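You operate a simulated robot arm through the tools that you are given. There is no shell and no other tool.

You are at the controls of a simulated robot arm. One attempt, no reset.

TASK
Take the tiny black box and put it on the end of the beige bench. Then take the orange jar and put it on top of the orange reel. Then take the white pot and put it on top of the long white box. Then shut the grey oven door. Then fetch the dark grey cube and set it on the thick grey disc. Then take the green cube and put it on the grey card. Then take the large blue pad and put it on the top of the black case. Then put the cream roll on the end of the middle bench. Then take the white paper ball on the right end of the near bench and put it away on the front of the grey table. Then take the blue round badge from the right end of the near bench and put it on top of the white brick. Then push the glass sliding door shut. Then take the grey block pad and put it on the top of the white cube. The order counts. Set down upright: orange jar, white pot, cream roll.

The check looks at the end state, three seconds after you hand in, the way a careful person would. Anything else that was tipped, shoved, dropped, spilled or broken makes it a failure.

THE ROBOT
A 7-joint arm with a two-finger parallel gripper on a trunk, on a base that moves. Base frame: it is fixed to the floor where the robot stands at the start and does not move with it; the origin is under the middle of the robot, x ahead of it, y to its left, z up; the surface under the hand at the start is at about z = 803. Lengths are in mm, angles in degrees, forces in N, time in s.
With the tool pointing down near the work surface it reaches from about 360 to 780 mm from the robot's upright axis, wherever it stands. Its first joint turns from -143.0 to 143.0 degrees. Places, roughly: blue round badge (5x5x2 cm) [-1500, -2100, 900]; cream roll (5x5x8 cm) [-1600, -3300, 900]; dark grey cube (4x4x3 cm) [-900, -3100, 1000]; end of the beige bench [600, -1600, 800]; end of the middle bench (24x74 cm) [-4160, -3540, 880]; front of the grey table (156x15 cm) [-9680, -1520, 800]; glass sliding door [700, 2400, 1600]; green cube (4x4x3 cm) [-900, -3300, 1000]; grey block pad (8x6x4 cm) [-13100, 2200, 800]; grey card (10x8x2 cm) [-3800, 100, 800]; grey oven door [-13600, 1000, 1000]; large blue pad (8x10x3 cm) [-1100, -3600, 900]; long white box (26x8x7 cm) [-13900, 1000, 1200]; orange jar (6x6x7 cm) [600, 1700, 800]; orange reel (8x8x4 cm) [600, 1600, 800]; thick grey disc (5x5x2 cm) [-1300, -2300, 900]; tiny black box (5x4x3 cm) [500, -100, 800]; top of the black case (16x22 cm) [-3520, 160, 1000]; top of the white cube [-12300, -1100, 1100]; white brick (6x8x5 cm) [-1400, -2300, 900]; white paper ball (6x6x5 cm) [-1500, -2400, 900]; white pot (8x8x12 cm) [-12300, -1000, 1100]. Payload 3 kg.
The TCP is the grasp point between the finger pads, 30 mm short of the fingertips. In the tool frame z runs along the fingers and y along their closing line. The gripper opens to 110 mm. The fingers are 20 mm wide and 10 mm thick; the gripper's body (48 by 112 mm) begins 55 mm behind the TCP.
Orientation is that of the tool frame in the base frame, as a unit quaternion [x, y, z, w]. With the fingers straight down and closing along the base's y, the tool's x points along the base's -x, its y along +y and its z along -z.

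THE INTERFACE
- The arm moves only by the tool move_arm. Its argument "commands" is a list of rows, each a list of 7 numbers: the shift along the base's x, y, z in mm, then the turn, a rotation vector about the base's x, y, z in rad, then the finger opening in mm, from 0 to 110. In form: [[dx, dy, dz, rx, ry, rz, gripper], ...]. A call has 1 to 20 rows; each row is the pose to reach, as a shift and turn from the pose commanded when the call began. Rows are played at 5 a second. More than 50 mm and 8.6 degrees between two rows, or a gripper value outside its range, and nothing of the call is played. Where a pose cannot be reached the arm comes as near as it can. A force on the tool above 40 N (or 10 N above the force at the start of the call, whichever is more), or a blocked arm, ends the call early, and 0.2 s more pass. Each finger travels about 153 mm/s and halts on what it meets, pressing with about 44 N; the grip force reading is that of the motor and also rises with nothing between the fingers. The clock runs only during rows and for 0.2 s after the last one: add rows that repeat a pose to give the fingers time. It gives the time, the measured TCP pose, the force on the tool (base axes), the opening and the grip force at its end, in the units of the frame above (readings bear some noise), with the torque about the TCP (base axes, N m) and any sound that the robot's microphone picked up.
- Cameras (640 x 400 px; columns grow to the right, rows downward): "scene" is now at [479.9, -228, 1199.4]; the picture's right is [0.00, -0.17, -0.99], its down [-0.36, -0.92, 0.16] and it looks along [-0.93, 0.35, -0.06] (base axes); focal length 214 px, centre (320, 200). "wrist" rides on the gripper at [72, 17, -103] in the tool frame; the picture's right is [-0.23, 0.97, 0.00], its down [-0.76, -0.18, -0.62] and it looks along [-0.61, -0.14, 0.78] (tool axes); focal length 222 px, centre (320, 200). There is no depth. A picture from a camera that has moved, and an enlarged one, comes with that camera's place and axes in the base frame and with its lens. The place of the scene camera against the robot may be out by one fixed shift of up to 18 mm in any direction.
- get_image(camera): a new picture of that camera. No time passes.
- lift_body(by): moves the trunk up (or, below 0, down) by that many mm; the arm and the scene camera ride with it, the base frame stays. It gives what a move gives, with no picture.
- base_move(legs): drives the robot by 1 to 6 legs, each [ahead, turn to the left] in mm and degrees, along the robot's own axes; the way and the turn of a leg run together, so that a leg with both is an arc; at most 1500 mm and 180 degrees a leg. The arm and the cameras ride along, it lands a little off, and it stops where it bumps. It gives what a move gives.
- head_to(pan, tilt): turns the head with the scene camera to pan (to the left, within 80 degrees either way) and tilt (down, from -29 to 69), counted from straight ahead of the robot. It gives what a move gives.
- enlarge(camera, box): a new picture of the part [left, top, right, bottom] of that camera's present view, enlarged. No time passes.
- close_job(): hands the job in; it is judged then, once.

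Places have to be worked out from the pictures, the camera data and where the tool is seen. Open the gripper and draw the arm clear of the work before you hand the job in, unless the task says otherwise.

The tools are called after ">>>" by a JSON object that holds its "name" and its "arguments". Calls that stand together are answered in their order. move_arm: Moves the arm, as the interface text tells. Its arguments: {"type":"object","properties":{"commands":{"type":"array","items":{"type":"array","items":{"type":"number"}}}},"required":["commands"]} The other tools are called the same way: lift_body (by) moves the trunk up or down; base_move (legs) drives the base; head_to (pan, tilt) turns the head that bears the scene camera; get_image (camera) takes a picture; enlarge (camera, box) takes an enlarged picture of a part of a camera's view; close_job () hands the job in.

At the start:

```text
time: 0.0
position: [465.1, -276.4, 1069.6]
tool_rot: [-0.003, 1.0, 0.0, 0.0]
force: [0.6, 0.3, -0.8]
ft_torque: [-0.03, -0.02, -0.01]
width: 110.0
grasp_force: 0.0
trunk travel left (down, up): [-250.0, 240.0]
robot x, y, heading: [3.7, -8.1, 0.1]
head pan, tilt (commanded): [80.2, 68.8]
```

scene: 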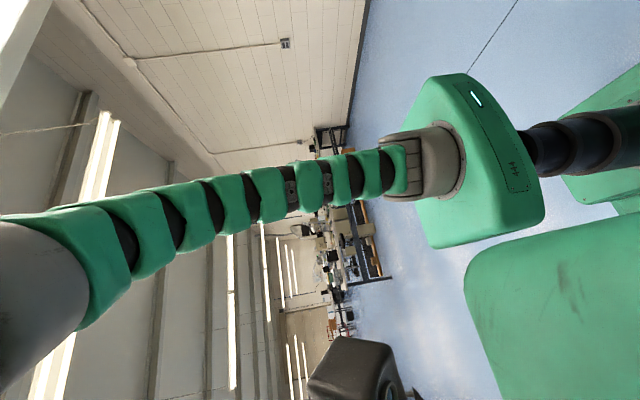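
wrist: 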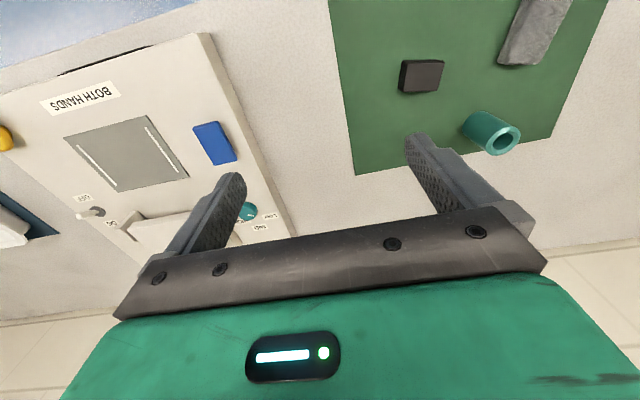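

The first pictures show the wrist camera seeing a small black box on a green mat; the scene camera looks sideways. I turn the head to look ahead and down to understand the camera geometry.

>>> {"name": "head_to", "arguments": {"pan": 0, "tilt": 40}}

>>> {"name": "get_image", "arguments": {"camera": "scene"}}

>>> {"name": "get_image", "arguments": {"camera": "wrist"}}

```text
time: 1.5
position: [464.5, -276.8, 1070.3]
tool_rot: [-0.003, 1.0, 0.0, 0.0]
force: [0.4, 0.2, 0.5]
ft_torque: [0.02, 0.02, 0.0]
width: 110.0
grasp_force: 0.0
trunk travel left (down, up): [-250.0, 240.0]
robot x, y, heading: [-1.4, -4.9, 0.0]
head pan, tilt (commanded): [0.0, 40.0]
```

```text
taken
camera scene: at [516.3, -282.8, 1124.3], right [0.01, -1.0, 0.0], down [-0.77, -0.01, 0.64], along [-0.64, 0.0, -0.77], focal length 214 px, centre (320, 200)
```

scene: 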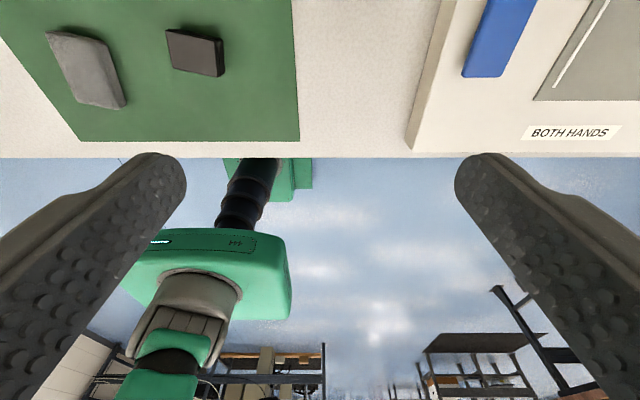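

```text
taken
camera wrist: at [391.7, -261.4, 1173.5], right [0.22, 0.98, 0.0], down [0.76, -0.17, 0.62], along [0.61, -0.14, -0.78], focal length 222 px, centre (320, 200)
```

wrist: 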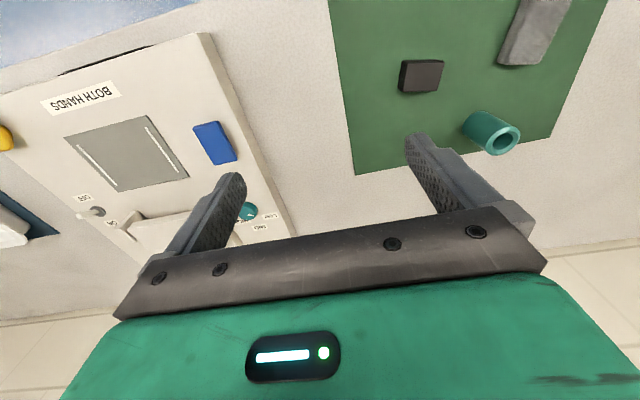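

The scene camera turns out to ride near the hand (its "ahead" is the tool's pointing direction). I look around with various pan/tilt values to learn the surroundings.

>>> {"name": "head_to", "arguments": {"pan": -80, "tilt": -20}}

>>> {"name": "get_image", "arguments": {"camera": "scene"}}

>>> {"name": "head_to", "arguments": {"pan": 80, "tilt": -20}}

>>> {"name": "get_image", "arguments": {"camera": "scene"}}

>>> {"name": "head_to", "arguments": {"pan": 0, "tilt": 0}}

>>> {"name": "get_image", "arguments": {"camera": "scene"}}

```text
time: 3.1
position: [465.6, -276.7, 1069.6]
tool_rot: [-0.003, 1.0, 0.0, 0.0]
force: [0.9, 0.6, -0.5]
ft_torque: [-0.01, 0.01, -0.02]
width: 109.8
grasp_force: 0.1
trunk travel left (down, up): [-250.0, 240.0]
robot x, y, heading: [2.7, -2.1, -0.2]
head pan, tilt (commanded): [-80.0, -20.0]
```

```text
taken
camera scene: at [609.8, -357.1, 1196.0], right [0.0, -0.17, 0.98], down [-0.94, -0.34, -0.06], along [0.35, -0.92, -0.16], focal length 214 px, centre (320, 200)
```

scene: 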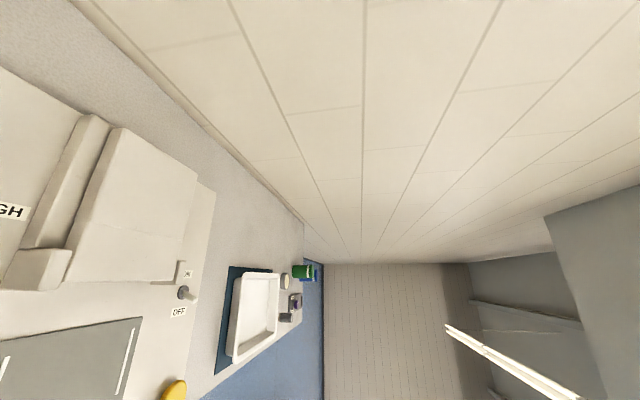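

```text
time: 5.5
position: [465.2, -276.3, 1069.9]
tool_rot: [-0.004, 1.0, 0.0, 0.0]
force: [-0.3, 0.4, -0.4]
ft_torque: [0.01, -0.03, 0.0]
width: 110.0
grasp_force: 0.1
trunk travel left (down, up): [-250.0, 240.0]
robot x, y, heading: [5.1, -7.8, -0.3]
head pan, tilt (commanded): [80.0, -20.0]
```

```text
taken
camera scene: at [608.9, -207.4, 1196.0], right [0.0, -0.17, -0.98], down [-0.94, 0.33, -0.06], along [0.34, 0.93, -0.16], focal length 214 px, centre (320, 200)
```

scene: 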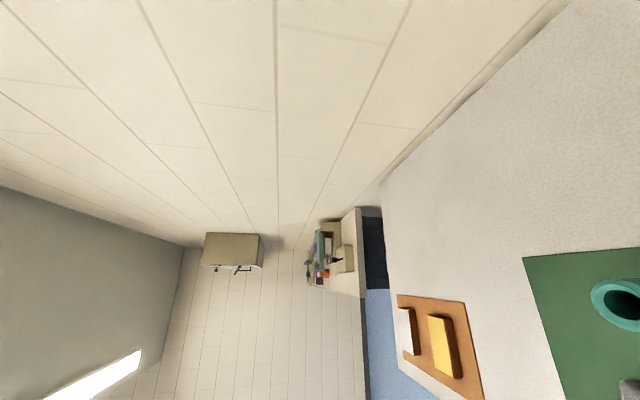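

```text
time: 7.0
position: [465.1, -276.4, 1069.8]
tool_rot: [-0.003, 1.0, 0.0, -0.001]
force: [-0.8, -0.4, 0.2]
ft_torque: [-0.02, -0.03, 0.02]
width: 110.2
grasp_force: 0.2
trunk travel left (down, up): [-250.0, 240.0]
robot x, y, heading: [1.6, -3.5, -0.1]
head pan, tilt (commanded): [0.0, 0.0]
```

```text
taken
camera scene: at [580.1, -282.4, 1119.3], right [0.01, -1.0, 0.0], down [-1.0, -0.01, 0.0], along [0.0, 0.0, -1.0], focal length 214 px, centre (320, 200)
```

scene: 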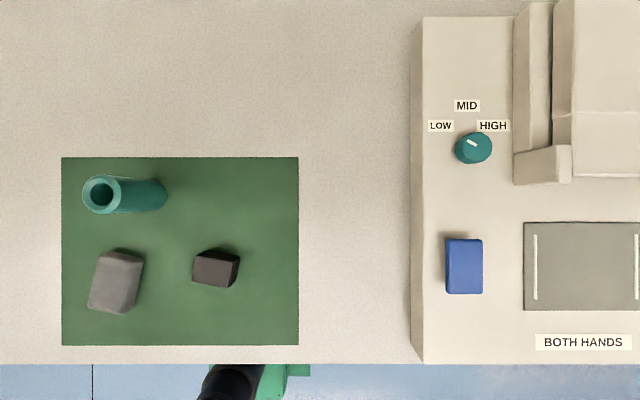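

Looking straight down the scene camera gives a clean overhead view: black box near [485, -138]. I enlarge both cameras on the box to measure it and calibrate the scene camera against the wrist camera.

>>> {"name": "enlarge", "arguments": {"camera": "scene", "box": [160, 220, 280, 320]}}

>>> {"name": "enlarge", "arguments": {"camera": "wrist", "box": [360, 30, 480, 110]}}

```text
4.00 times, centred on (220, 270) of scene
camera zoom: at [580.1, -282.4, 1119.3], right [0.01, -1.0, 0.0], down [-1.0, -0.01, 0.0], along [0.0, 0.0, -1.0], focal length 858 px, centre (720, -80)
```

zoom: 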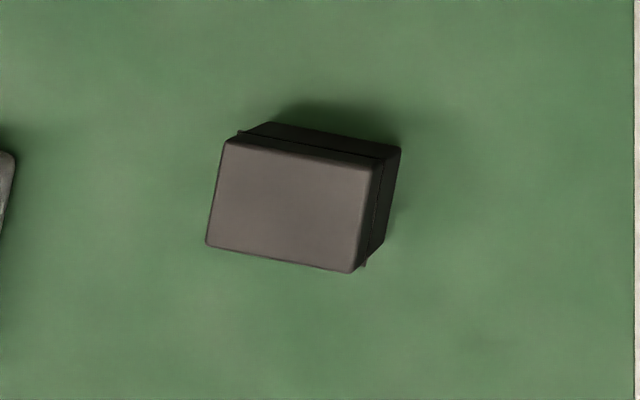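

```text
5.00 times, centred on (420, 70) of wrist
camera zoom: at [391.7, -261.3, 1173.5], right [0.22, 0.98, 0.0], down [0.76, -0.17, 0.62], along [0.61, -0.14, -0.78], focal length 1111 px, centre (-180, 850)
```

zoom: 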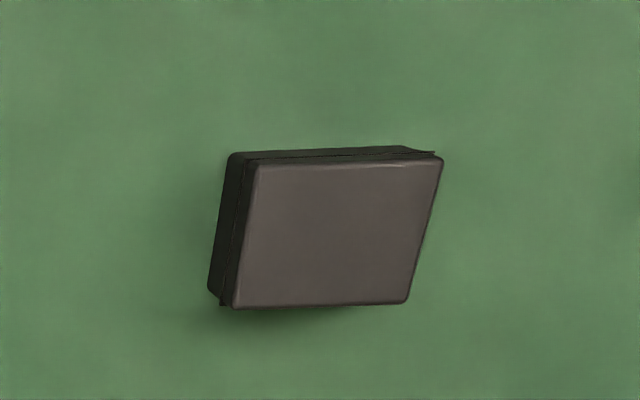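

The two cameras agree within ~3 mm on the box (about [481,-138], long side nearly along y, turned ~-10.7°). Before grasping, I look at the right side to find the end of the beige bench.

>>> {"name": "head_to", "arguments": {"pan": -80, "tilt": -5}}

>>> {"name": "enlarge", "arguments": {"camera": "scene", "box": [180, 150, 340, 350]}}

>>> {"name": "get_image", "arguments": {"camera": "scene"}}

>>> {"name": "head_to", "arguments": {"pan": -80, "tilt": 40}}

>>> {"name": "get_image", "arguments": {"camera": "scene"}}

```text
time: 8.6
position: [465.4, -275.8, 1069.8]
tool_rot: [-0.004, 1.0, 0.0, -0.001]
force: [0.3, 0.1, -0.1]
ft_torque: [0.02, 0.0, 0.02]
width: 110.0
grasp_force: 0.0
trunk travel left (down, up): [-250.0, 240.0]
robot x, y, heading: [0.3, -5.3, 0.1]
head pan, tilt (commanded): [-80.0, -5.0]
```

```text
2.00 times, centred on (260, 250) of scene
camera zoom: at [588.4, -368.5, 1194.0], right [0.0, -0.17, 0.98], down [-1.0, -0.09, -0.01], along [0.09, -0.98, -0.17], focal length 429 px, centre (440, 100)
```

zoom: 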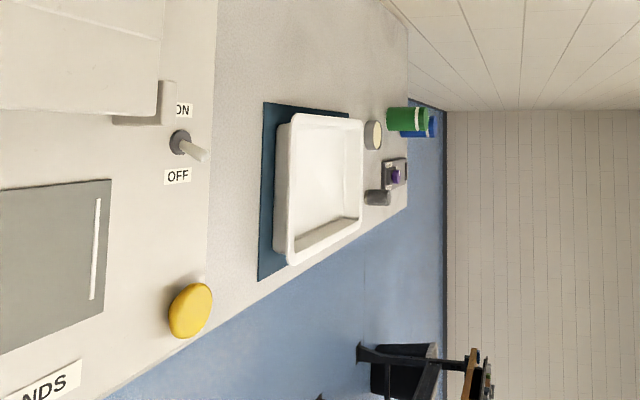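

```text
taken
camera scene: at [588.4, -368.5, 1194.0], right [0.0, -0.17, 0.98], down [-1.0, -0.09, -0.01], along [0.09, -0.98, -0.17], focal length 214 px, centre (320, 200)
```

scene: 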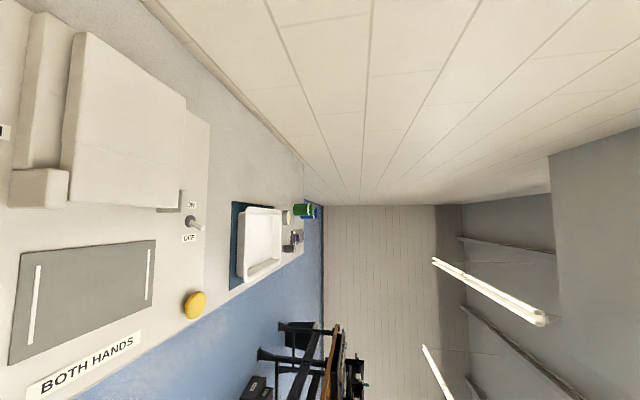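

```text
time: 9.7
position: [465.7, -277.4, 1070.1]
tool_rot: [-0.003, 1.0, 0.001, 0.0]
force: [0.1, 0.4, 0.6]
ft_torque: [0.01, 0.03, -0.02]
width: 110.0
grasp_force: 0.1
trunk travel left (down, up): [-250.0, 240.0]
robot x, y, heading: [2.3, -7.4, 0.0]
head pan, tilt (commanded): [-80.0, 40.0]
```

```text
taken
camera scene: at [517.0, -366.6, 1194.5], right [0.0, -0.17, 0.98], down [-0.77, 0.63, 0.11], along [-0.64, -0.76, -0.13], focal length 214 px, centre (320, 200)
```

scene: 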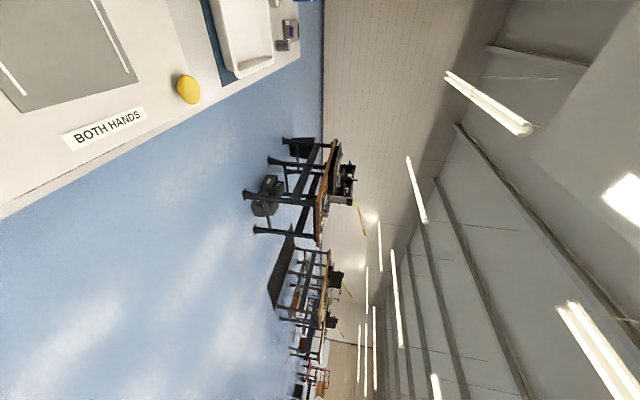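

The beige bench's right end is at about y=-1900, with a lid, jars and small things near it. First I move above the black box with a -10.7° turn and part-closed fingers, then check with the cameras.

>>> {"name": "move_arm", "arguments": {"commands": [[3, 28, -26, 0, 0, -0.04, 110], [6, 56, -52, 0, 0, -0.08, 100], [9, 84, -78, 0, 0, -0.12, 90], [12, 112, -104, 0, 0, -0.16, 85], [16, 138, -130, 0, 0, -0.187, 85], [16, 138, -130, 0, 0, -0.187, 85]]}}

>>> {"name": "head_to", "arguments": {"pan": 0, "tilt": 30}}

>>> {"name": "get_image", "arguments": {"camera": "scene"}}

>>> {"name": "get_image", "arguments": {"camera": "wrist"}}

```text
time: 11.1
position: [482.0, -137.1, 937.4]
tool_rot: [0.091, 0.996, 0.0, 0.001]
force: [0.2, -0.1, 0.3]
ft_torque: [-0.01, -0.02, 0.02]
width: 85.2
grasp_force: 0.0
trunk travel left (down, up): [-250.0, 240.0]
robot x, y, heading: [-0.1, -3.0, 0.2]
head pan, tilt (commanded): [-80.0, 40.0]
```

```text
time: 12.6
position: [480.8, -137.2, 937.6]
tool_rot: [0.09, 0.996, 0.0, 0.0]
force: [0.3, -0.7, 0.4]
ft_torque: [-0.05, 0.02, -0.02]
width: 85.2
grasp_force: 0.0
trunk travel left (down, up): [-250.0, 240.0]
robot x, y, heading: [2.4, -4.2, 0.2]
head pan, tilt (commanded): [0.0, 30.0]
```

```text
taken
camera scene: at [547.1, -155.0, 987.3], right [-0.18, -0.98, 0.0], down [-0.85, 0.16, 0.5], along [-0.49, 0.09, -0.87], focal length 214 px, centre (320, 200)
```

scene: 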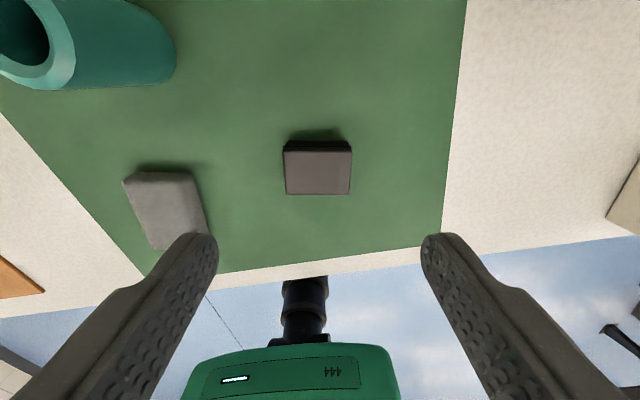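

```text
taken
camera wrist: at [412.4, -108.9, 1042.0], right [0.4, 0.92, 0.0], down [0.72, -0.31, 0.62], along [0.57, -0.25, -0.78], focal length 222 px, centre (320, 200)
```

wrist: 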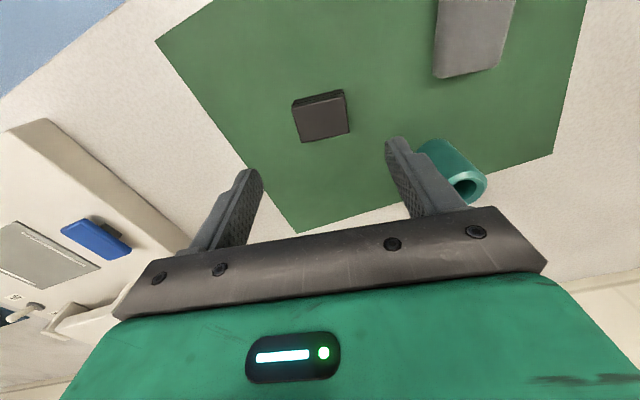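

The box sits centred between the fingers and aligned. I descend to z≈836 and close on it.

>>> {"name": "move_arm", "arguments": {"commands": [[0, 0, -35, 0, 0, 0, 85], [0, 0, -70, 0, 0, 0, 85], [0, 0, -100, 0, 0, 0, 85], [0, 0, -100, 0, 0, 0, 85]]}}

>>> {"name": "get_image", "arguments": {"camera": "scene"}}

>>> {"name": "get_image", "arguments": {"camera": "wrist"}}

```text
time: 13.6
position: [482.8, -139.5, 839.2]
tool_rot: [0.09, 0.996, 0.001, 0.0]
force: [-0.1, 0.6, -0.3]
ft_torque: [0.02, -0.01, 0.02]
width: 84.6
grasp_force: 0.1
trunk travel left (down, up): [-250.0, 240.0]
robot x, y, heading: [-2.9, -5.8, 0.0]
head pan, tilt (commanded): [0.0, 30.0]
```

```text
taken
camera scene: at [548.1, -156.2, 888.3], right [-0.18, -0.98, 0.0], down [-0.85, 0.15, 0.5], along [-0.49, 0.09, -0.87], focal length 214 px, centre (320, 200)
```

scene: 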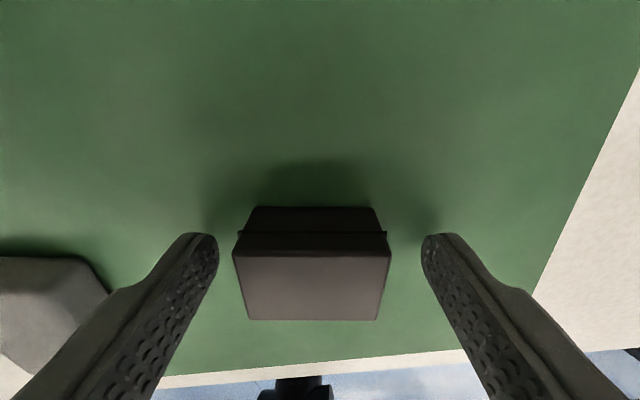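

```text
taken
camera wrist: at [413.4, -110.1, 943.1], right [0.4, 0.92, 0.0], down [0.72, -0.31, 0.62], along [0.57, -0.25, -0.78], focal length 222 px, centre (320, 200)
```

wrist: 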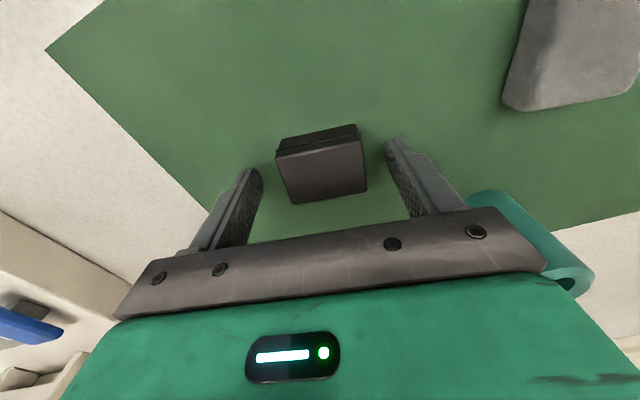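

The box lies between the fingers; I lower 2 mm more and close, then lift.

>>> {"name": "move_arm", "arguments": {"commands": [[-1, 1, -3, 0, 0, 0, 85], [-1, 1, -3, 0, 0, 0, 55], [-1, 1, -3, 0, 0, 0, 40], [-1, 1, -3, 0, 0, 0, 40], [-1, 1, -3, 0, 0, 0, 40]]}}

```text
time: 14.8
position: [482.1, -136.2, 836.8]
tool_rot: [0.09, 0.996, 0.0, -0.001]
force: [0.8, 0.0, 0.1]
ft_torque: [-0.01, 0.02, -0.01]
width: 49.0
grasp_force: 43.9
trunk travel left (down, up): [-250.0, 240.0]
robot x, y, heading: [-4.1, -8.2, -0.1]
head pan, tilt (commanded): [0.0, 30.0]
```

Grip is on the box at 49 mm width. I lift it up high and check behind the robot before backing away.

>>> {"name": "move_arm", "arguments": {"commands": [[0, 0, 45, 0, 0, 0, 40], [0, 0, 90, 0, 0, 0, 40], [0, 0, 135, 0, 0, 0.04, 40], [0, 0, 180, 0, 0, 0.1, 40], [0, 0, 225, 0, 0, 0.187, 40], [0, 0, 250, 0, 0, 0.187, 40]]}}

>>> {"name": "head_to", "arguments": {"pan": 0, "tilt": 69}}

>>> {"name": "get_image", "arguments": {"camera": "scene"}}

>>> {"name": "get_image", "arguments": {"camera": "wrist"}}

```text
time: 16.2
position: [482.4, -139.4, 1087.7]
tool_rot: [-0.003, 1.0, 0.0, 0.0]
force: [0.5, -0.7, -1.0]
ft_torque: [0.01, 0.02, -0.01]
width: 48.7
grasp_force: 44.2
trunk travel left (down, up): [-250.0, 240.0]
robot x, y, heading: [0.3, -7.6, 0.3]
head pan, tilt (commanded): [0.0, 30.0]
```

```text
time: 17.3
position: [481.9, -140.0, 1086.7]
tool_rot: [-0.002, 1.0, 0.001, 0.0]
force: [-0.3, 0.1, -1.2]
ft_torque: [0.0, -0.02, 0.01]
width: 48.6
grasp_force: 44.0
trunk travel left (down, up): [-250.0, 240.0]
robot x, y, heading: [-1.3, -2.2, 0.3]
head pan, tilt (commanded): [0.0, 68.8]
```

```text
taken
camera scene: at [497.1, -145.8, 1170.7], right [0.01, -1.0, 0.0], down [-0.36, 0.0, 0.93], along [-0.93, -0.01, -0.36], focal length 214 px, centre (320, 200)
```

scene: 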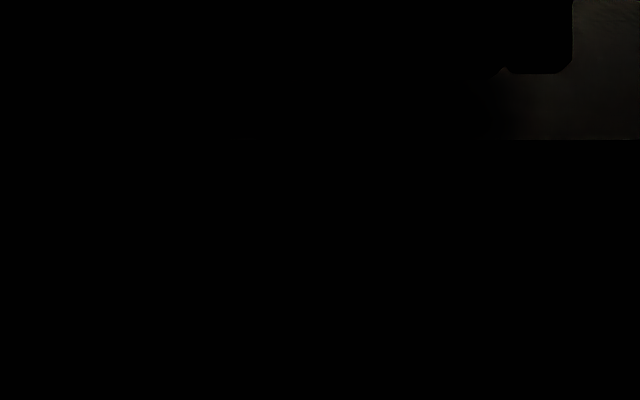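

```text
taken
camera wrist: at [408.6, -124.0, 1190.8], right [0.22, 0.98, 0.0], down [0.76, -0.17, 0.62], along [0.61, -0.14, -0.78], focal length 222 px, centre (320, 200)
```

wrist: 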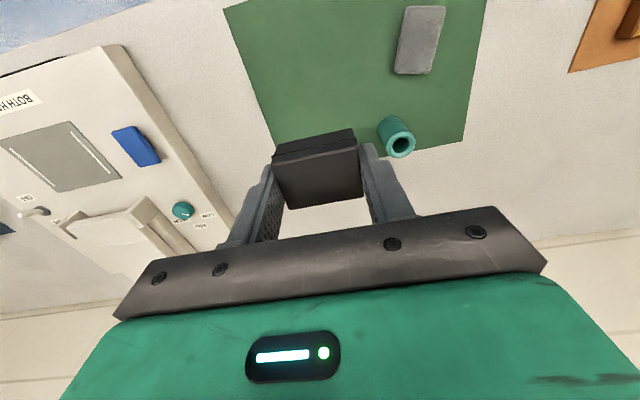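

The box is held firmly. That camera angle is blocked by the hand, so I look back with the head panned to each side.

>>> {"name": "head_to", "arguments": {"pan": 75, "tilt": 55}}

>>> {"name": "get_image", "arguments": {"camera": "scene"}}

>>> {"name": "head_to", "arguments": {"pan": -75, "tilt": 60}}

>>> {"name": "get_image", "arguments": {"camera": "scene"}}

```text
time: 18.8
position: [482.1, -138.6, 1085.8]
tool_rot: [-0.003, 1.0, 0.0, 0.0]
force: [0.0, 0.5, -0.3]
ft_torque: [-0.03, 0.03, 0.0]
width: 48.8
grasp_force: 44.7
trunk travel left (down, up): [-250.0, 240.0]
robot x, y, heading: [-3.6, -6.5, -0.1]
head pan, tilt (commanded): [75.0, 55.0]
```

```text
taken
camera scene: at [512.1, -76.1, 1207.9], right [0.0, -0.26, -0.97], down [-0.57, -0.8, 0.21], along [-0.82, 0.55, -0.15], focal length 214 px, centre (320, 200)
```

scene: 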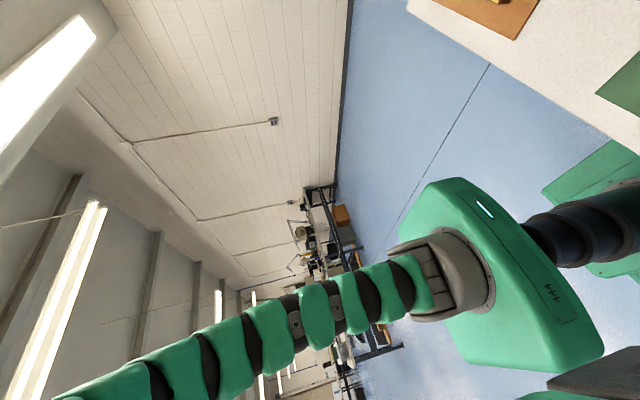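

```text
time: 21.1
position: [481.8, -139.4, 1087.8]
tool_rot: [-0.003, 1.0, 0.001, 0.001]
force: [-0.1, 0.0, -0.6]
ft_torque: [-0.01, 0.04, 0.0]
width: 48.9
grasp_force: 44.0
trunk travel left (down, up): [-250.0, 240.0]
robot x, y, heading: [-0.9, -7.1, -0.3]
head pan, tilt (commanded): [-75.0, 60.0]
```

```text
taken
camera scene: at [506.9, -210.1, 1209.3], right [0.0, -0.26, 0.97], down [-0.51, 0.83, 0.22], along [-0.86, -0.49, -0.13], focal length 214 px, centre (320, 200)
```

scene: 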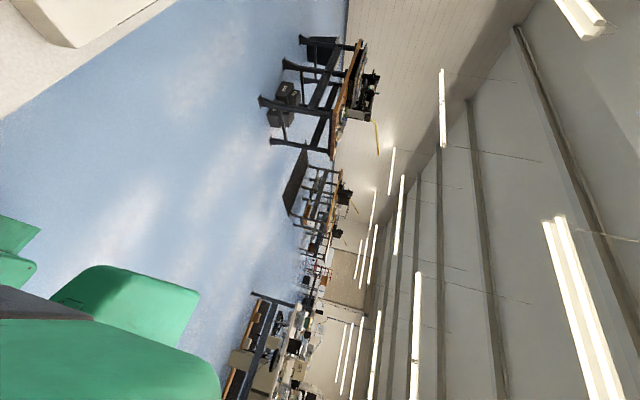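

The floor behind and to the right is clear. I back off 350 mm, turn right, drive along the bench, and turn back to face it.

>>> {"name": "base_move", "arguments": {"legs": [[-350, 0], [0, -90], [1420, 0], [0, 90]]}}

>>> {"name": "head_to", "arguments": {"pan": 0, "tilt": -25}}

>>> {"name": "get_image", "arguments": {"camera": "scene"}}

>>> {"name": "get_image", "arguments": {"camera": "wrist"}}

```text
time: 37.9
position: [141.4, -1536.6, 1087.2]
tool_rot: [-0.02, 1.0, 0.001, 0.0]
force: [-0.4, -0.2, -0.4]
ft_torque: [-0.01, -0.02, -0.01]
width: 48.9
grasp_force: 43.9
trunk travel left (down, up): [-250.0, 240.0]
robot x, y, heading: [-340.6, -1476.8, 1.4]
head pan, tilt (commanded): [-75.0, 60.0]
```

```text
time: 39.5
position: [141.0, -1535.4, 1087.4]
tool_rot: [-0.02, 1.0, 0.0, -0.001]
force: [0.2, -0.4, -1.7]
ft_torque: [0.0, -0.02, 0.0]
width: 48.8
grasp_force: 43.6
trunk travel left (down, up): [-250.0, 240.0]
robot x, y, heading: [-342.4, -1479.8, 1.7]
head pan, tilt (commanded): [0.0, -25.0]
```

```text
taken
camera scene: at [291.4, -1536.2, 1156.0], right [0.04, -1.0, 0.0], down [-0.91, -0.04, -0.42], along [0.42, 0.02, -0.91], focal length 214 px, centre (320, 200)
```

scene: 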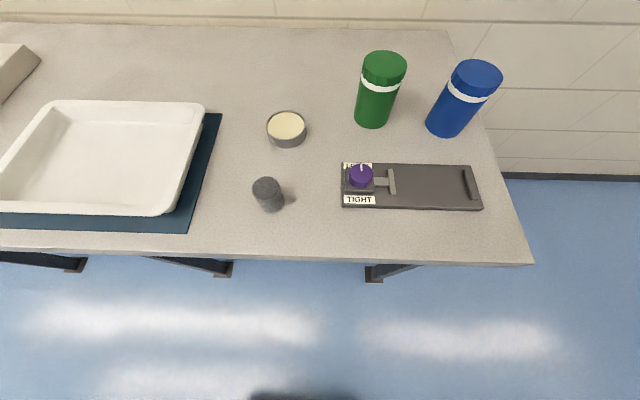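

```text
taken
camera wrist: at [67.1, -1522.5, 1191.4], right [0.19, 0.98, 0.0], down [0.77, -0.15, 0.62], along [0.61, -0.12, -0.78], focal length 222 px, centre (320, 200)
```

wrist: 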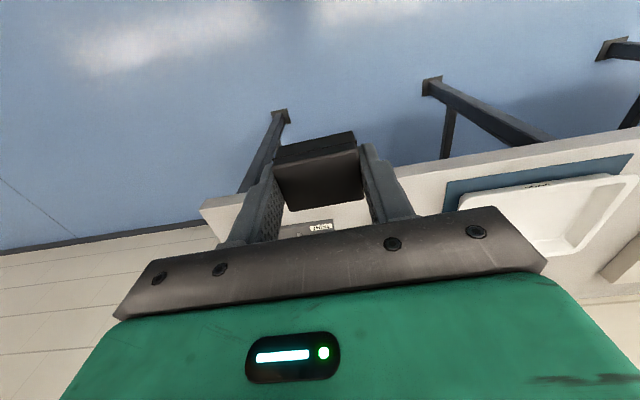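

The end section of the bench (between the mat and the right edge, y≈-1293…-1876) holds a tin, a grey cylinder, two bottles and a plate; there is free space around [560…600, -1530]. I drive forward to the bench and look straight down.

>>> {"name": "base_move", "arguments": {"legs": [[335, 0]]}}

>>> {"name": "head_to", "arguments": {"pan": 0, "tilt": 0}}

>>> {"name": "get_image", "arguments": {"camera": "scene"}}

>>> {"name": "get_image", "arguments": {"camera": "wrist"}}

```text
time: 41.8
position: [482.3, -1525.6, 1087.5]
tool_rot: [-0.02, 1.0, 0.0, -0.001]
force: [0.2, 0.1, -0.1]
ft_torque: [0.0, -0.05, 0.0]
width: 48.8
grasp_force: 44.1
trunk travel left (down, up): [-250.0, 240.0]
robot x, y, heading: [-0.6, -1467.5, 1.6]
head pan, tilt (commanded): [0.0, -25.0]
```

```text
time: 42.6
position: [481.8, -1525.6, 1089.1]
tool_rot: [-0.02, 1.0, 0.0, 0.001]
force: [0.2, -0.6, -1.4]
ft_torque: [-0.02, 0.04, -0.03]
width: 49.0
grasp_force: 43.9
trunk travel left (down, up): [-250.0, 240.0]
robot x, y, heading: [-2.1, -1467.7, 1.8]
head pan, tilt (commanded): [0.0, 0.0]
```

```text
taken
camera scene: at [596.7, -1527.5, 1137.7], right [0.04, -1.0, 0.0], down [-1.0, -0.04, 0.0], along [0.0, 0.0, -1.0], focal length 214 px, centre (320, 200)
```

scene: 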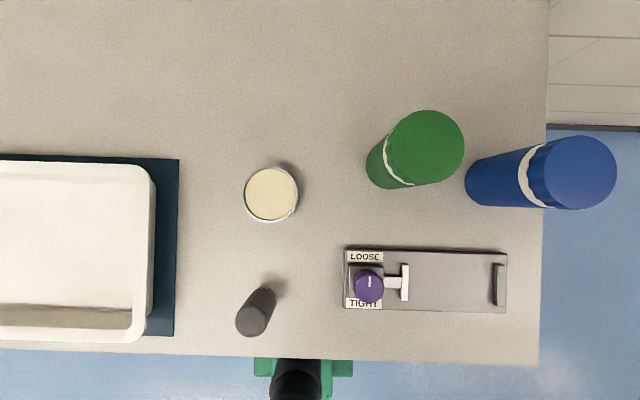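

```text
taken
camera wrist: at [407.8, -1512.5, 1192.0], right [0.19, 0.98, 0.0], down [0.77, -0.15, 0.62], along [0.61, -0.12, -0.78], focal length 222 px, centre (320, 200)
```

wrist: 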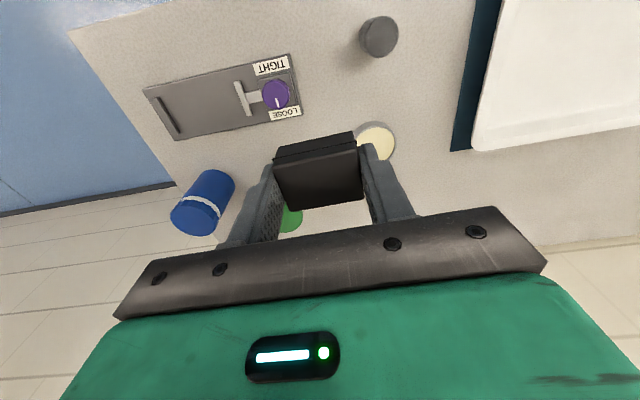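

From straight above: free patch around [592,-1545] between tin (right edge y≈-1496), bottle (left edge y≈-1597) and plate (back edge x≈521). I turn the hand +90° so the fingers open along x, and move above that patch.

>>> {"name": "move_arm", "arguments": {"commands": [[10, -2, 0, 0, 0, 0.14, 40], [20, -4, 0, 0, 0, 0.28, 40], [30, -6, 0, 0, 0, 0.42, 40], [40, -8, 0, 0, 0, 0.56, 40], [50, -10, 0, 0, 0, 0.7, 40], [60, -12, 0, 0, 0, 0.84, 40], [70, -14, 0, 0, 0, 0.98, 40], [80, -16, 0, 0, 0, 1.12, 40], [90, -18, 0, 0, 0, 1.26, 40], [100, -20, 0, 0, 0, 1.4, 40], [110, -20, 0, 0, 0, 1.53, 40], [110, -20, 0, 0, 0, 1.53, 40]]}}

>>> {"name": "get_image", "arguments": {"camera": "wrist"}}

>>> {"name": "get_image", "arguments": {"camera": "scene"}}

```text
time: 45.2
position: [591.9, -1546.4, 1087.0]
tool_rot: [0.707, -0.707, -0.001, 0.001]
force: [0.2, 0.2, -0.8]
ft_torque: [0.0, 0.01, -0.02]
width: 48.7
grasp_force: 43.8
trunk travel left (down, up): [-250.0, 240.0]
robot x, y, heading: [-1.3, -1470.5, 1.6]
head pan, tilt (commanded): [0.0, 0.0]
```

```text
taken
camera wrist: at [574.2, -1619.4, 1191.4], right [-0.97, 0.23, 0.0], down [0.18, 0.76, 0.62], along [0.14, 0.61, -0.78], focal length 222 px, centre (320, 200)
```

wrist: 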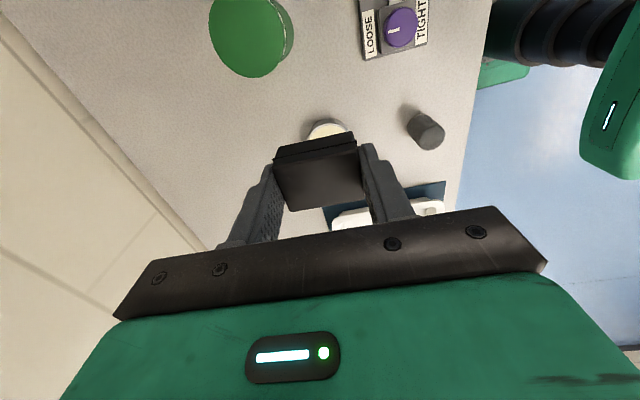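

```text
taken
camera scene: at [596.6, -1442.3, 1137.2], right [1.0, 0.0, 0.0], down [0.0, -1.0, 0.0], along [0.0, 0.0, -1.0], focal length 214 px, centre (320, 200)
```

scene: 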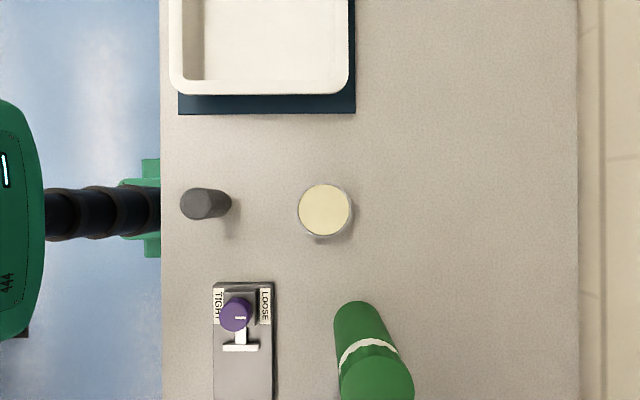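

The patch below is clear on all sides (tin edge ~58 mm, bottle edge ~50 mm). I descend to just above the surface.

>>> {"name": "move_arm", "arguments": {"commands": [[0, 0, -45, 0, 0, 0, 40], [0, 0, -90, 0, 0, 0, 40], [0, 0, -135, 0, 0, 0, 40], [0, 0, -180, 0, 0, 0, 40], [0, 0, -215, 0, 0, 0, 40], [0, 0, -238, 0, 0, 0, 40], [0, 0, -246, 0, 0, 0, 40], [0, 0, -246, 0, 0, 0, 40]]}}

>>> {"name": "get_image", "arguments": {"camera": "wrist"}}

>>> {"name": "get_image", "arguments": {"camera": "scene"}}

```text
time: 47.0
position: [593.5, -1547.9, 840.8]
tool_rot: [0.707, -0.707, -0.001, 0.0]
force: [-0.2, 0.4, 0.5]
ft_torque: [-0.06, 0.05, 0.01]
width: 48.6
grasp_force: 44.0
trunk travel left (down, up): [-250.0, 240.0]
robot x, y, heading: [-2.1, -1469.3, 1.4]
head pan, tilt (commanded): [0.0, 0.0]
```

```text
taken
camera wrist: at [575.5, -1620.4, 944.8], right [-0.97, 0.23, 0.0], down [0.18, 0.76, 0.62], along [0.14, 0.61, -0.78], focal length 222 px, centre (320, 200)
```

wrist: 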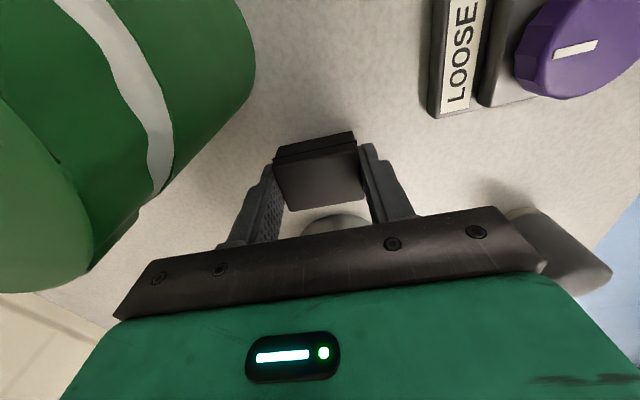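

```text
taken
camera scene: at [598.3, -1443.4, 890.5], right [1.0, 0.0, 0.0], down [0.0, -1.0, 0.0], along [0.0, 0.0, -1.0], focal length 214 px, centre (320, 200)
```

scene: 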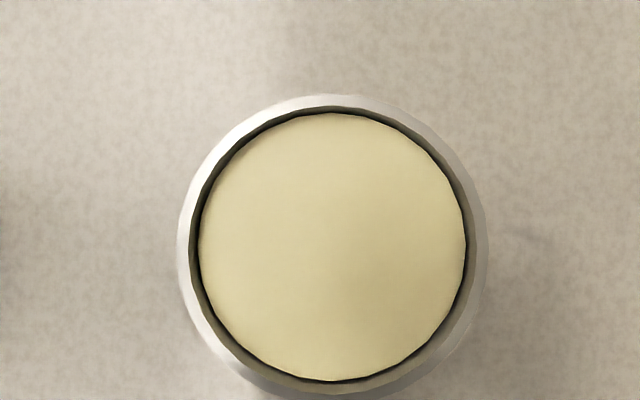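

Everything clear. I lower the last few millimetres, watching force, then release.

>>> {"name": "move_arm", "arguments": {"commands": [[0, 0, -2, 0, 0, 0, 40], [0, 0, -4, 0, 0, 0, 40], [0, 0, -5, 0, 0, 0, 40], [0, 0, -5, 0, 0, 0, 40]]}}

```text
time: 48.0
position: [592.0, -1545.3, 837.4]
tool_rot: [-0.707, 0.707, 0.0, 0.0]
force: [1.0, 0.1, -0.6]
ft_torque: [0.01, -0.01, 0.02]
width: 48.7
grasp_force: 43.6
trunk travel left (down, up): [-250.0, 240.0]
robot x, y, heading: [-5.1, -1471.5, 1.7]
head pan, tilt (commanded): [0.0, 0.0]
```

No contact yet; I continue in 1 mm steps.

>>> {"name": "move_arm", "arguments": {"commands": [[0, 0, -1, 0, 0, 0, 40], [0, 0, -2, 0, 0, 0, 40], [0, 0, -2, 0, 0, 0, 40]]}}

```text
time: 48.8
position: [592.0, -1545.1, 834.1]
tool_rot: [0.707, -0.707, -0.001, 0.0]
force: [-0.4, -0.9, -0.3]
ft_torque: [0.01, -0.02, 0.01]
width: 48.8
grasp_force: 43.7
trunk travel left (down, up): [-250.0, 240.0]
robot x, y, heading: [-4.0, -1471.0, 1.7]
head pan, tilt (commanded): [0.0, 0.0]
```

Still free; another couple of millimetres.

>>> {"name": "move_arm", "arguments": {"commands": [[0, 0, -1, 0, 0, 0, 40], [0, 0, -1, 0, 0, 0, 40]]}}

>>> {"name": "enlarge", "arguments": {"camera": "wrist", "box": [240, 110, 400, 220]}}

```text
time: 49.4
position: [592.3, -1545.3, 833.7]
tool_rot: [-0.707, 0.707, 0.001, 0.0]
force: [-0.4, 1.6, 0.2]
ft_torque: [0.01, -0.02, -0.04]
width: 48.6
grasp_force: 43.8
trunk travel left (down, up): [-250.0, 240.0]
robot x, y, heading: [-3.0, -1472.6, 1.6]
head pan, tilt (commanded): [0.0, 0.0]
```

```text
3.64 times, centred on (320, 165) of wrist
camera zoom: at [574.3, -1619.0, 937.6], right [-0.97, 0.23, 0.0], down [0.18, 0.76, 0.62], along [0.14, 0.61, -0.78], focal length 808 px, centre (320, 327)
```

zoom: 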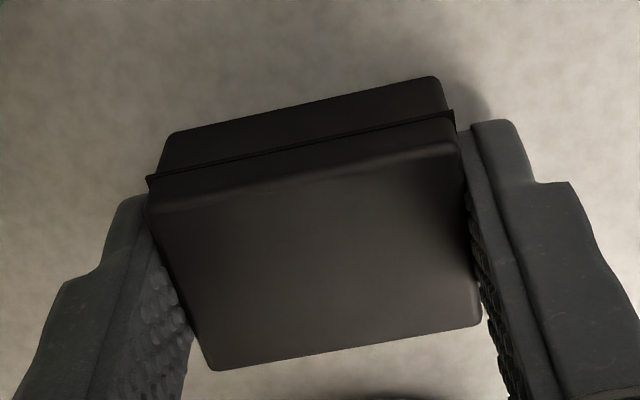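

Nearly touching; one more small step down.

>>> {"name": "move_arm", "arguments": {"commands": [[0, 0, -1, 0, 0, 0, 40], [0, 0, -2, 0, 0, 0, 40], [0, 0, -2, 0, 0, 0, 40]]}}

```text
time: 50.2
position: [592.6, -1546.0, 832.4]
tool_rot: [0.707, -0.707, 0.001, 0.0]
force: [1.4, -2.1, 17.6]
ft_torque: [0.01, 0.05, 0.01]
width: 49.1
grasp_force: 43.9
trunk travel left (down, up): [-250.0, 240.0]
robot x, y, heading: [-0.8, -1472.2, 1.6]
head pan, tilt (commanded): [0.0, 0.0]
```

Contact felt (17.6 N up), so the box is on the surface. I ease up 1 mm, open the fingers modestly and rise straight up.

>>> {"name": "move_arm", "arguments": {"commands": [[0, 0, 1, 0, 0, 0, 45], [0, 0, 1, 0, 0, 0, 60], [0, 0, 1, 0, 0, 0, 68], [0, 0, 1, 0, 0, 0, 70], [0, 0, 30, 0, 0, 0, 70], [0, 0, 70, 0, 0, 0, 70], [0, 0, 115, 0, 0, 0, 70], [0, 0, 160, 0, 0, 0, 70], [0, 0, 205, 0, 0, 0, 70], [0, 0, 250, 0, 0, 0, 70]]}}

>>> {"name": "get_image", "arguments": {"camera": "wrist"}}

>>> {"name": "get_image", "arguments": {"camera": "scene"}}

```text
time: 52.4
position: [594.4, -1545.2, 1082.7]
tool_rot: [-0.707, 0.707, 0.0, 0.0]
force: [0.5, -0.2, -0.3]
ft_torque: [0.02, 0.03, 0.0]
width: 69.8
grasp_force: 0.0
trunk travel left (down, up): [-250.0, 240.0]
robot x, y, heading: [-1.5, -1468.8, 1.8]
head pan, tilt (commanded): [0.0, 0.0]
```

```text
taken
camera wrist: at [576.8, -1618.6, 1186.8], right [-0.97, 0.23, 0.0], down [0.18, 0.76, 0.62], along [0.14, 0.61, -0.78], focal length 222 px, centre (320, 200)
```

wrist: 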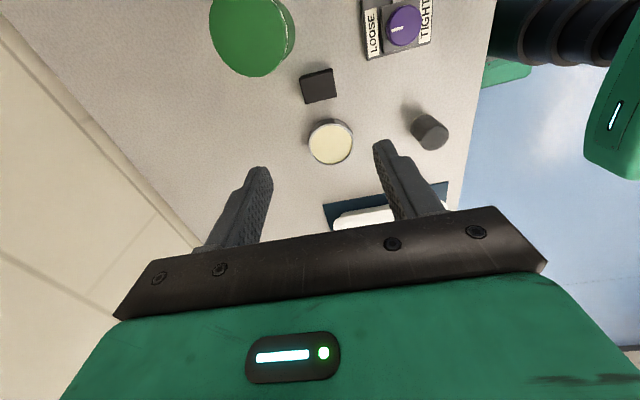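

```text
taken
camera scene: at [599.5, -1441.6, 1132.6], right [1.0, 0.0, 0.0], down [0.0, -1.0, 0.0], along [0.0, 0.0, -1.0], focal length 214 px, centre (320, 200)
```

scene: 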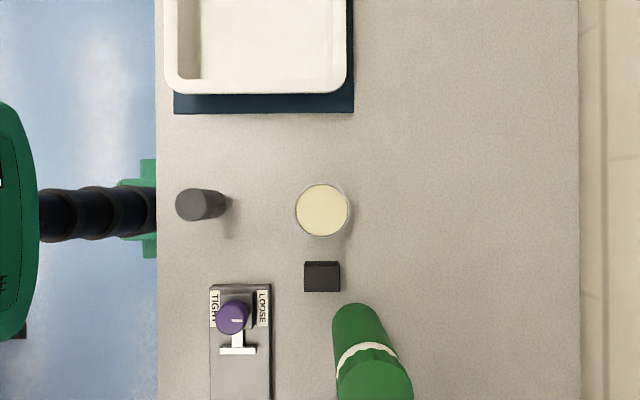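

The black box stands free at about [593,-1545] on the end section and nothing else was touched. I turn the hand back, withdraw, and drive left along the bench toward the orange jar, stopping short to look.

>>> {"name": "move_arm", "arguments": {"commands": [[-10, 2, 5, 0, 0, -0.14, 90], [-20, 4, 10, 0, 0, -0.28, 90], [-30, 6, 15, 0, 0, -0.42, 100], [-40, 8, 15, 0, 0, -0.56, 110], [-50, 10, 15, 0, 0, -0.7, 110], [-60, 12, 15, 0, 0, -0.84, 110], [-70, 14, 15, 0, 0, -0.98, 110], [-80, 16, 15, 0, 0, -1.12, 110], [-90, 18, 15, 0, 0, -1.26, 110], [-100, 20, 15, 0, 0, -1.4, 110], [-110, 20, 15, 0, 0, -1.54, 110]]}}

>>> {"name": "base_move", "arguments": {"legs": [[-350, 0], [0, 90], [1500, 0], [1000, 0]]}}

>>> {"name": "head_to", "arguments": {"pan": 0, "tilt": -29}}

>>> {"name": "get_image", "arguments": {"camera": "scene"}}

>>> {"name": "head_to", "arguments": {"pan": -80, "tilt": -20}}

>>> {"name": "get_image", "arguments": {"camera": "scene"}}

```text
time: 54.8
position: [481.8, -1525.0, 1096.5]
tool_rot: [-0.013, 1.0, 0.0, 0.0]
force: [0.5, 0.6, -0.1]
ft_torque: [0.03, 0.02, 0.05]
width: 110.0
grasp_force: 0.1
trunk travel left (down, up): [-250.0, 240.0]
robot x, y, heading: [-3.4, -1470.6, 1.8]
head pan, tilt (commanded): [0.0, 0.0]
```

```text
time: 72.9
position: [-531.6, 1481.8, 1096.7]
tool_rot: [0.738, -0.675, 0.0, 0.0]
force: [-0.1, 0.1, 0.3]
ft_torque: [0.01, -0.02, 0.0]
width: 110.1
grasp_force: 0.0
trunk travel left (down, up): [-250.0, 240.0]
robot x, y, heading: [-555.3, 995.3, 95.1]
head pan, tilt (commanded): [0.0, 0.0]
```

```text
time: 73.8
position: [-530.2, 1482.3, 1098.0]
tool_rot: [0.738, -0.675, -0.001, 0.001]
force: [0.3, 0.1, -1.0]
ft_torque: [-0.01, 0.02, -0.01]
width: 109.8
grasp_force: 0.0
trunk travel left (down, up): [-250.0, 240.0]
robot x, y, heading: [-559.3, 997.6, 95.2]
head pan, tilt (commanded): [0.0, -28.6]
```

```text
taken
camera scene: at [-540.1, 1624.1, 1169.8], right [1.0, 0.09, 0.0], down [0.08, -0.87, -0.48], along [-0.04, 0.48, -0.88], focal length 214 px, centre (320, 200)
```

scene: 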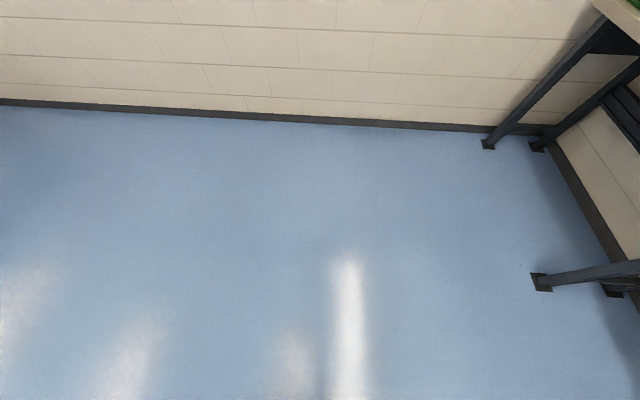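

```text
time: 75.3
position: [-530.2, 1481.5, 1097.0]
tool_rot: [0.738, -0.675, 0.001, 0.0]
force: [-0.2, -0.1, 0.8]
ft_torque: [-0.01, 0.01, 0.0]
width: 109.8
grasp_force: 0.1
trunk travel left (down, up): [-250.0, 240.0]
robot x, y, heading: [-559.2, 995.6, 94.7]
head pan, tilt (commanded): [-80.0, -20.0]
```

```text
taken
camera scene: at [-464.6, 1620.2, 1223.6], right [0.17, 0.02, 0.98], down [0.42, -0.91, -0.06], along [0.89, 0.42, -0.16], focal length 214 px, centre (320, 200)
```

scene: 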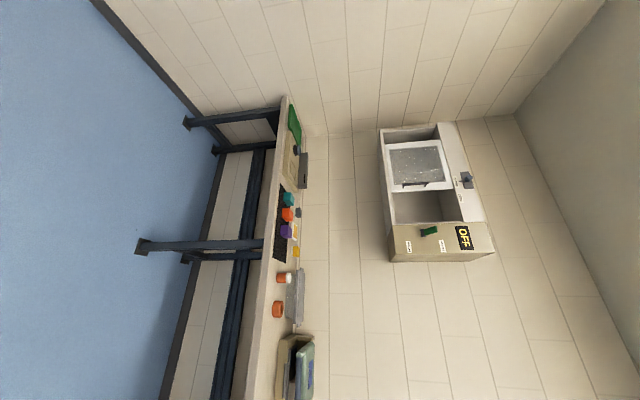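

The left bench and the glass cabinet above it are visible. I drive 600 mm further, turn right to face the bench, and look from there.

>>> {"name": "base_move", "arguments": {"legs": [[600, 0], [0, -94.8]]}}

>>> {"name": "head_to", "arguments": {"pan": 0, "tilt": -29}}

>>> {"name": "get_image", "arguments": {"camera": "scene"}}

>>> {"name": "get_image", "arguments": {"camera": "wrist"}}

```text
time: 82.8
position: [-124.5, 1528.0, 1097.2]
tool_rot: [-0.009, 1.0, 0.0, 0.001]
force: [0.5, -0.1, 0.1]
ft_torque: [0.0, 0.01, -0.02]
width: 109.8
grasp_force: 0.1
trunk travel left (down, up): [-250.0, 240.0]
robot x, y, heading: [-605.7, 1650.7, 1.2]
head pan, tilt (commanded): [-80.0, -20.0]
```

```text
time: 84.3
position: [-124.1, 1529.5, 1097.6]
tool_rot: [-0.009, 1.0, 0.0, 0.0]
force: [-0.3, -0.6, -0.6]
ft_torque: [0.01, -0.01, 0.02]
width: 110.2
grasp_force: 0.1
trunk travel left (down, up): [-250.0, 240.0]
robot x, y, heading: [-608.5, 1652.0, 1.3]
head pan, tilt (commanded): [0.0, -28.6]
```

```text
taken
camera scene: at [31.4, 1524.9, 1170.4], right [0.02, -1.0, 0.0], down [-0.88, -0.02, -0.48], along [0.48, 0.01, -0.88], focal length 214 px, centre (320, 200)
```

scene: 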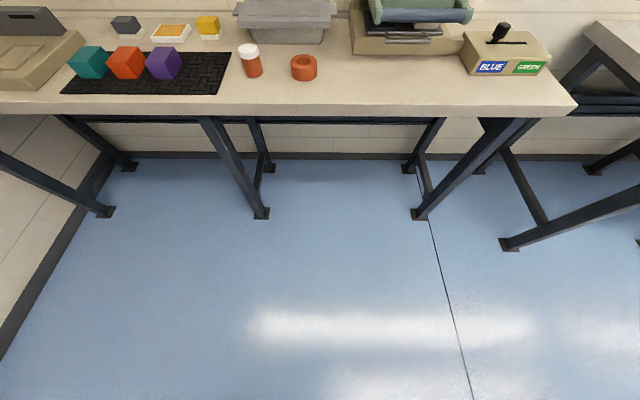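

```text
taken
camera wrist: at [-197.2, 1543.3, 1201.6], right [0.21, 0.98, 0.0], down [0.76, -0.16, 0.62], along [0.61, -0.13, -0.78], focal length 222 px, centre (320, 200)
```

wrist: 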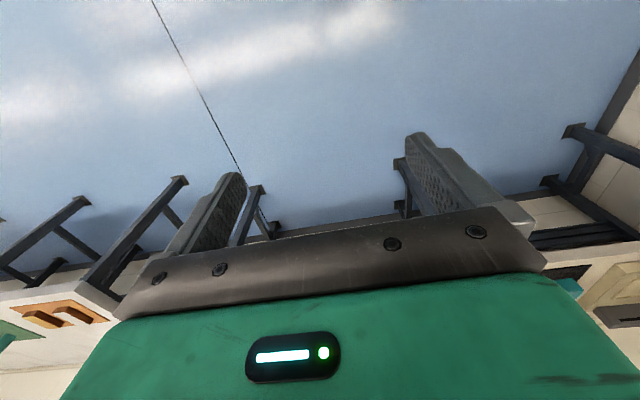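

Jar (white cap) at about [636,1733], orange reel at [625,1585]; bench front edge x≈505. I drive forward 755 mm so both are in easy reach and look straight down.

>>> {"name": "base_move", "arguments": {"legs": [[755, 0]]}}

>>> {"name": "head_to", "arguments": {"pan": 0, "tilt": 0}}

>>> {"name": "get_image", "arguments": {"camera": "scene"}}

>>> {"name": "get_image", "arguments": {"camera": "wrist"}}

```text
time: 88.3
position: [624.4, 1557.2, 1098.0]
tool_rot: [-0.016, 1.0, 0.0, 0.001]
force: [-0.1, -0.6, 0.2]
ft_torque: [-0.01, 0.01, -0.01]
width: 109.9
grasp_force: 0.1
trunk travel left (down, up): [-250.0, 240.0]
robot x, y, heading: [139.4, 1673.4, 2.1]
head pan, tilt (commanded): [0.0, -28.6]
```

```text
time: 89.3
position: [623.6, 1558.2, 1097.7]
tool_rot: [-0.016, 1.0, 0.0, 0.0]
force: [-0.3, -0.6, 0.8]
ft_torque: [0.03, -0.01, 0.0]
width: 110.1
grasp_force: 0.2
trunk travel left (down, up): [-250.0, 240.0]
robot x, y, heading: [139.6, 1673.8, 2.0]
head pan, tilt (commanded): [0.0, 0.0]
```

```text
taken
camera scene: at [739.1, 1554.6, 1147.9], right [0.03, -1.0, 0.0], down [-1.0, -0.03, 0.0], along [0.0, 0.0, -1.0], focal length 214 px, centre (320, 200)
```

scene: 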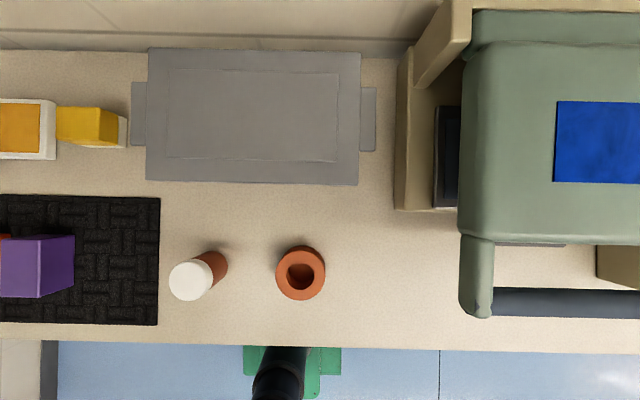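

```text
taken
camera wrist: at [550.4, 1570.9, 1202.1], right [0.2, 0.98, 0.0], down [0.77, -0.15, 0.62], along [0.61, -0.12, -0.78], focal length 222 px, centre (320, 200)
```

wrist: 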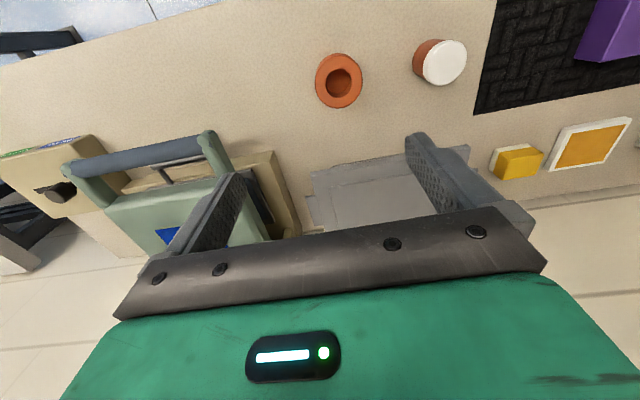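

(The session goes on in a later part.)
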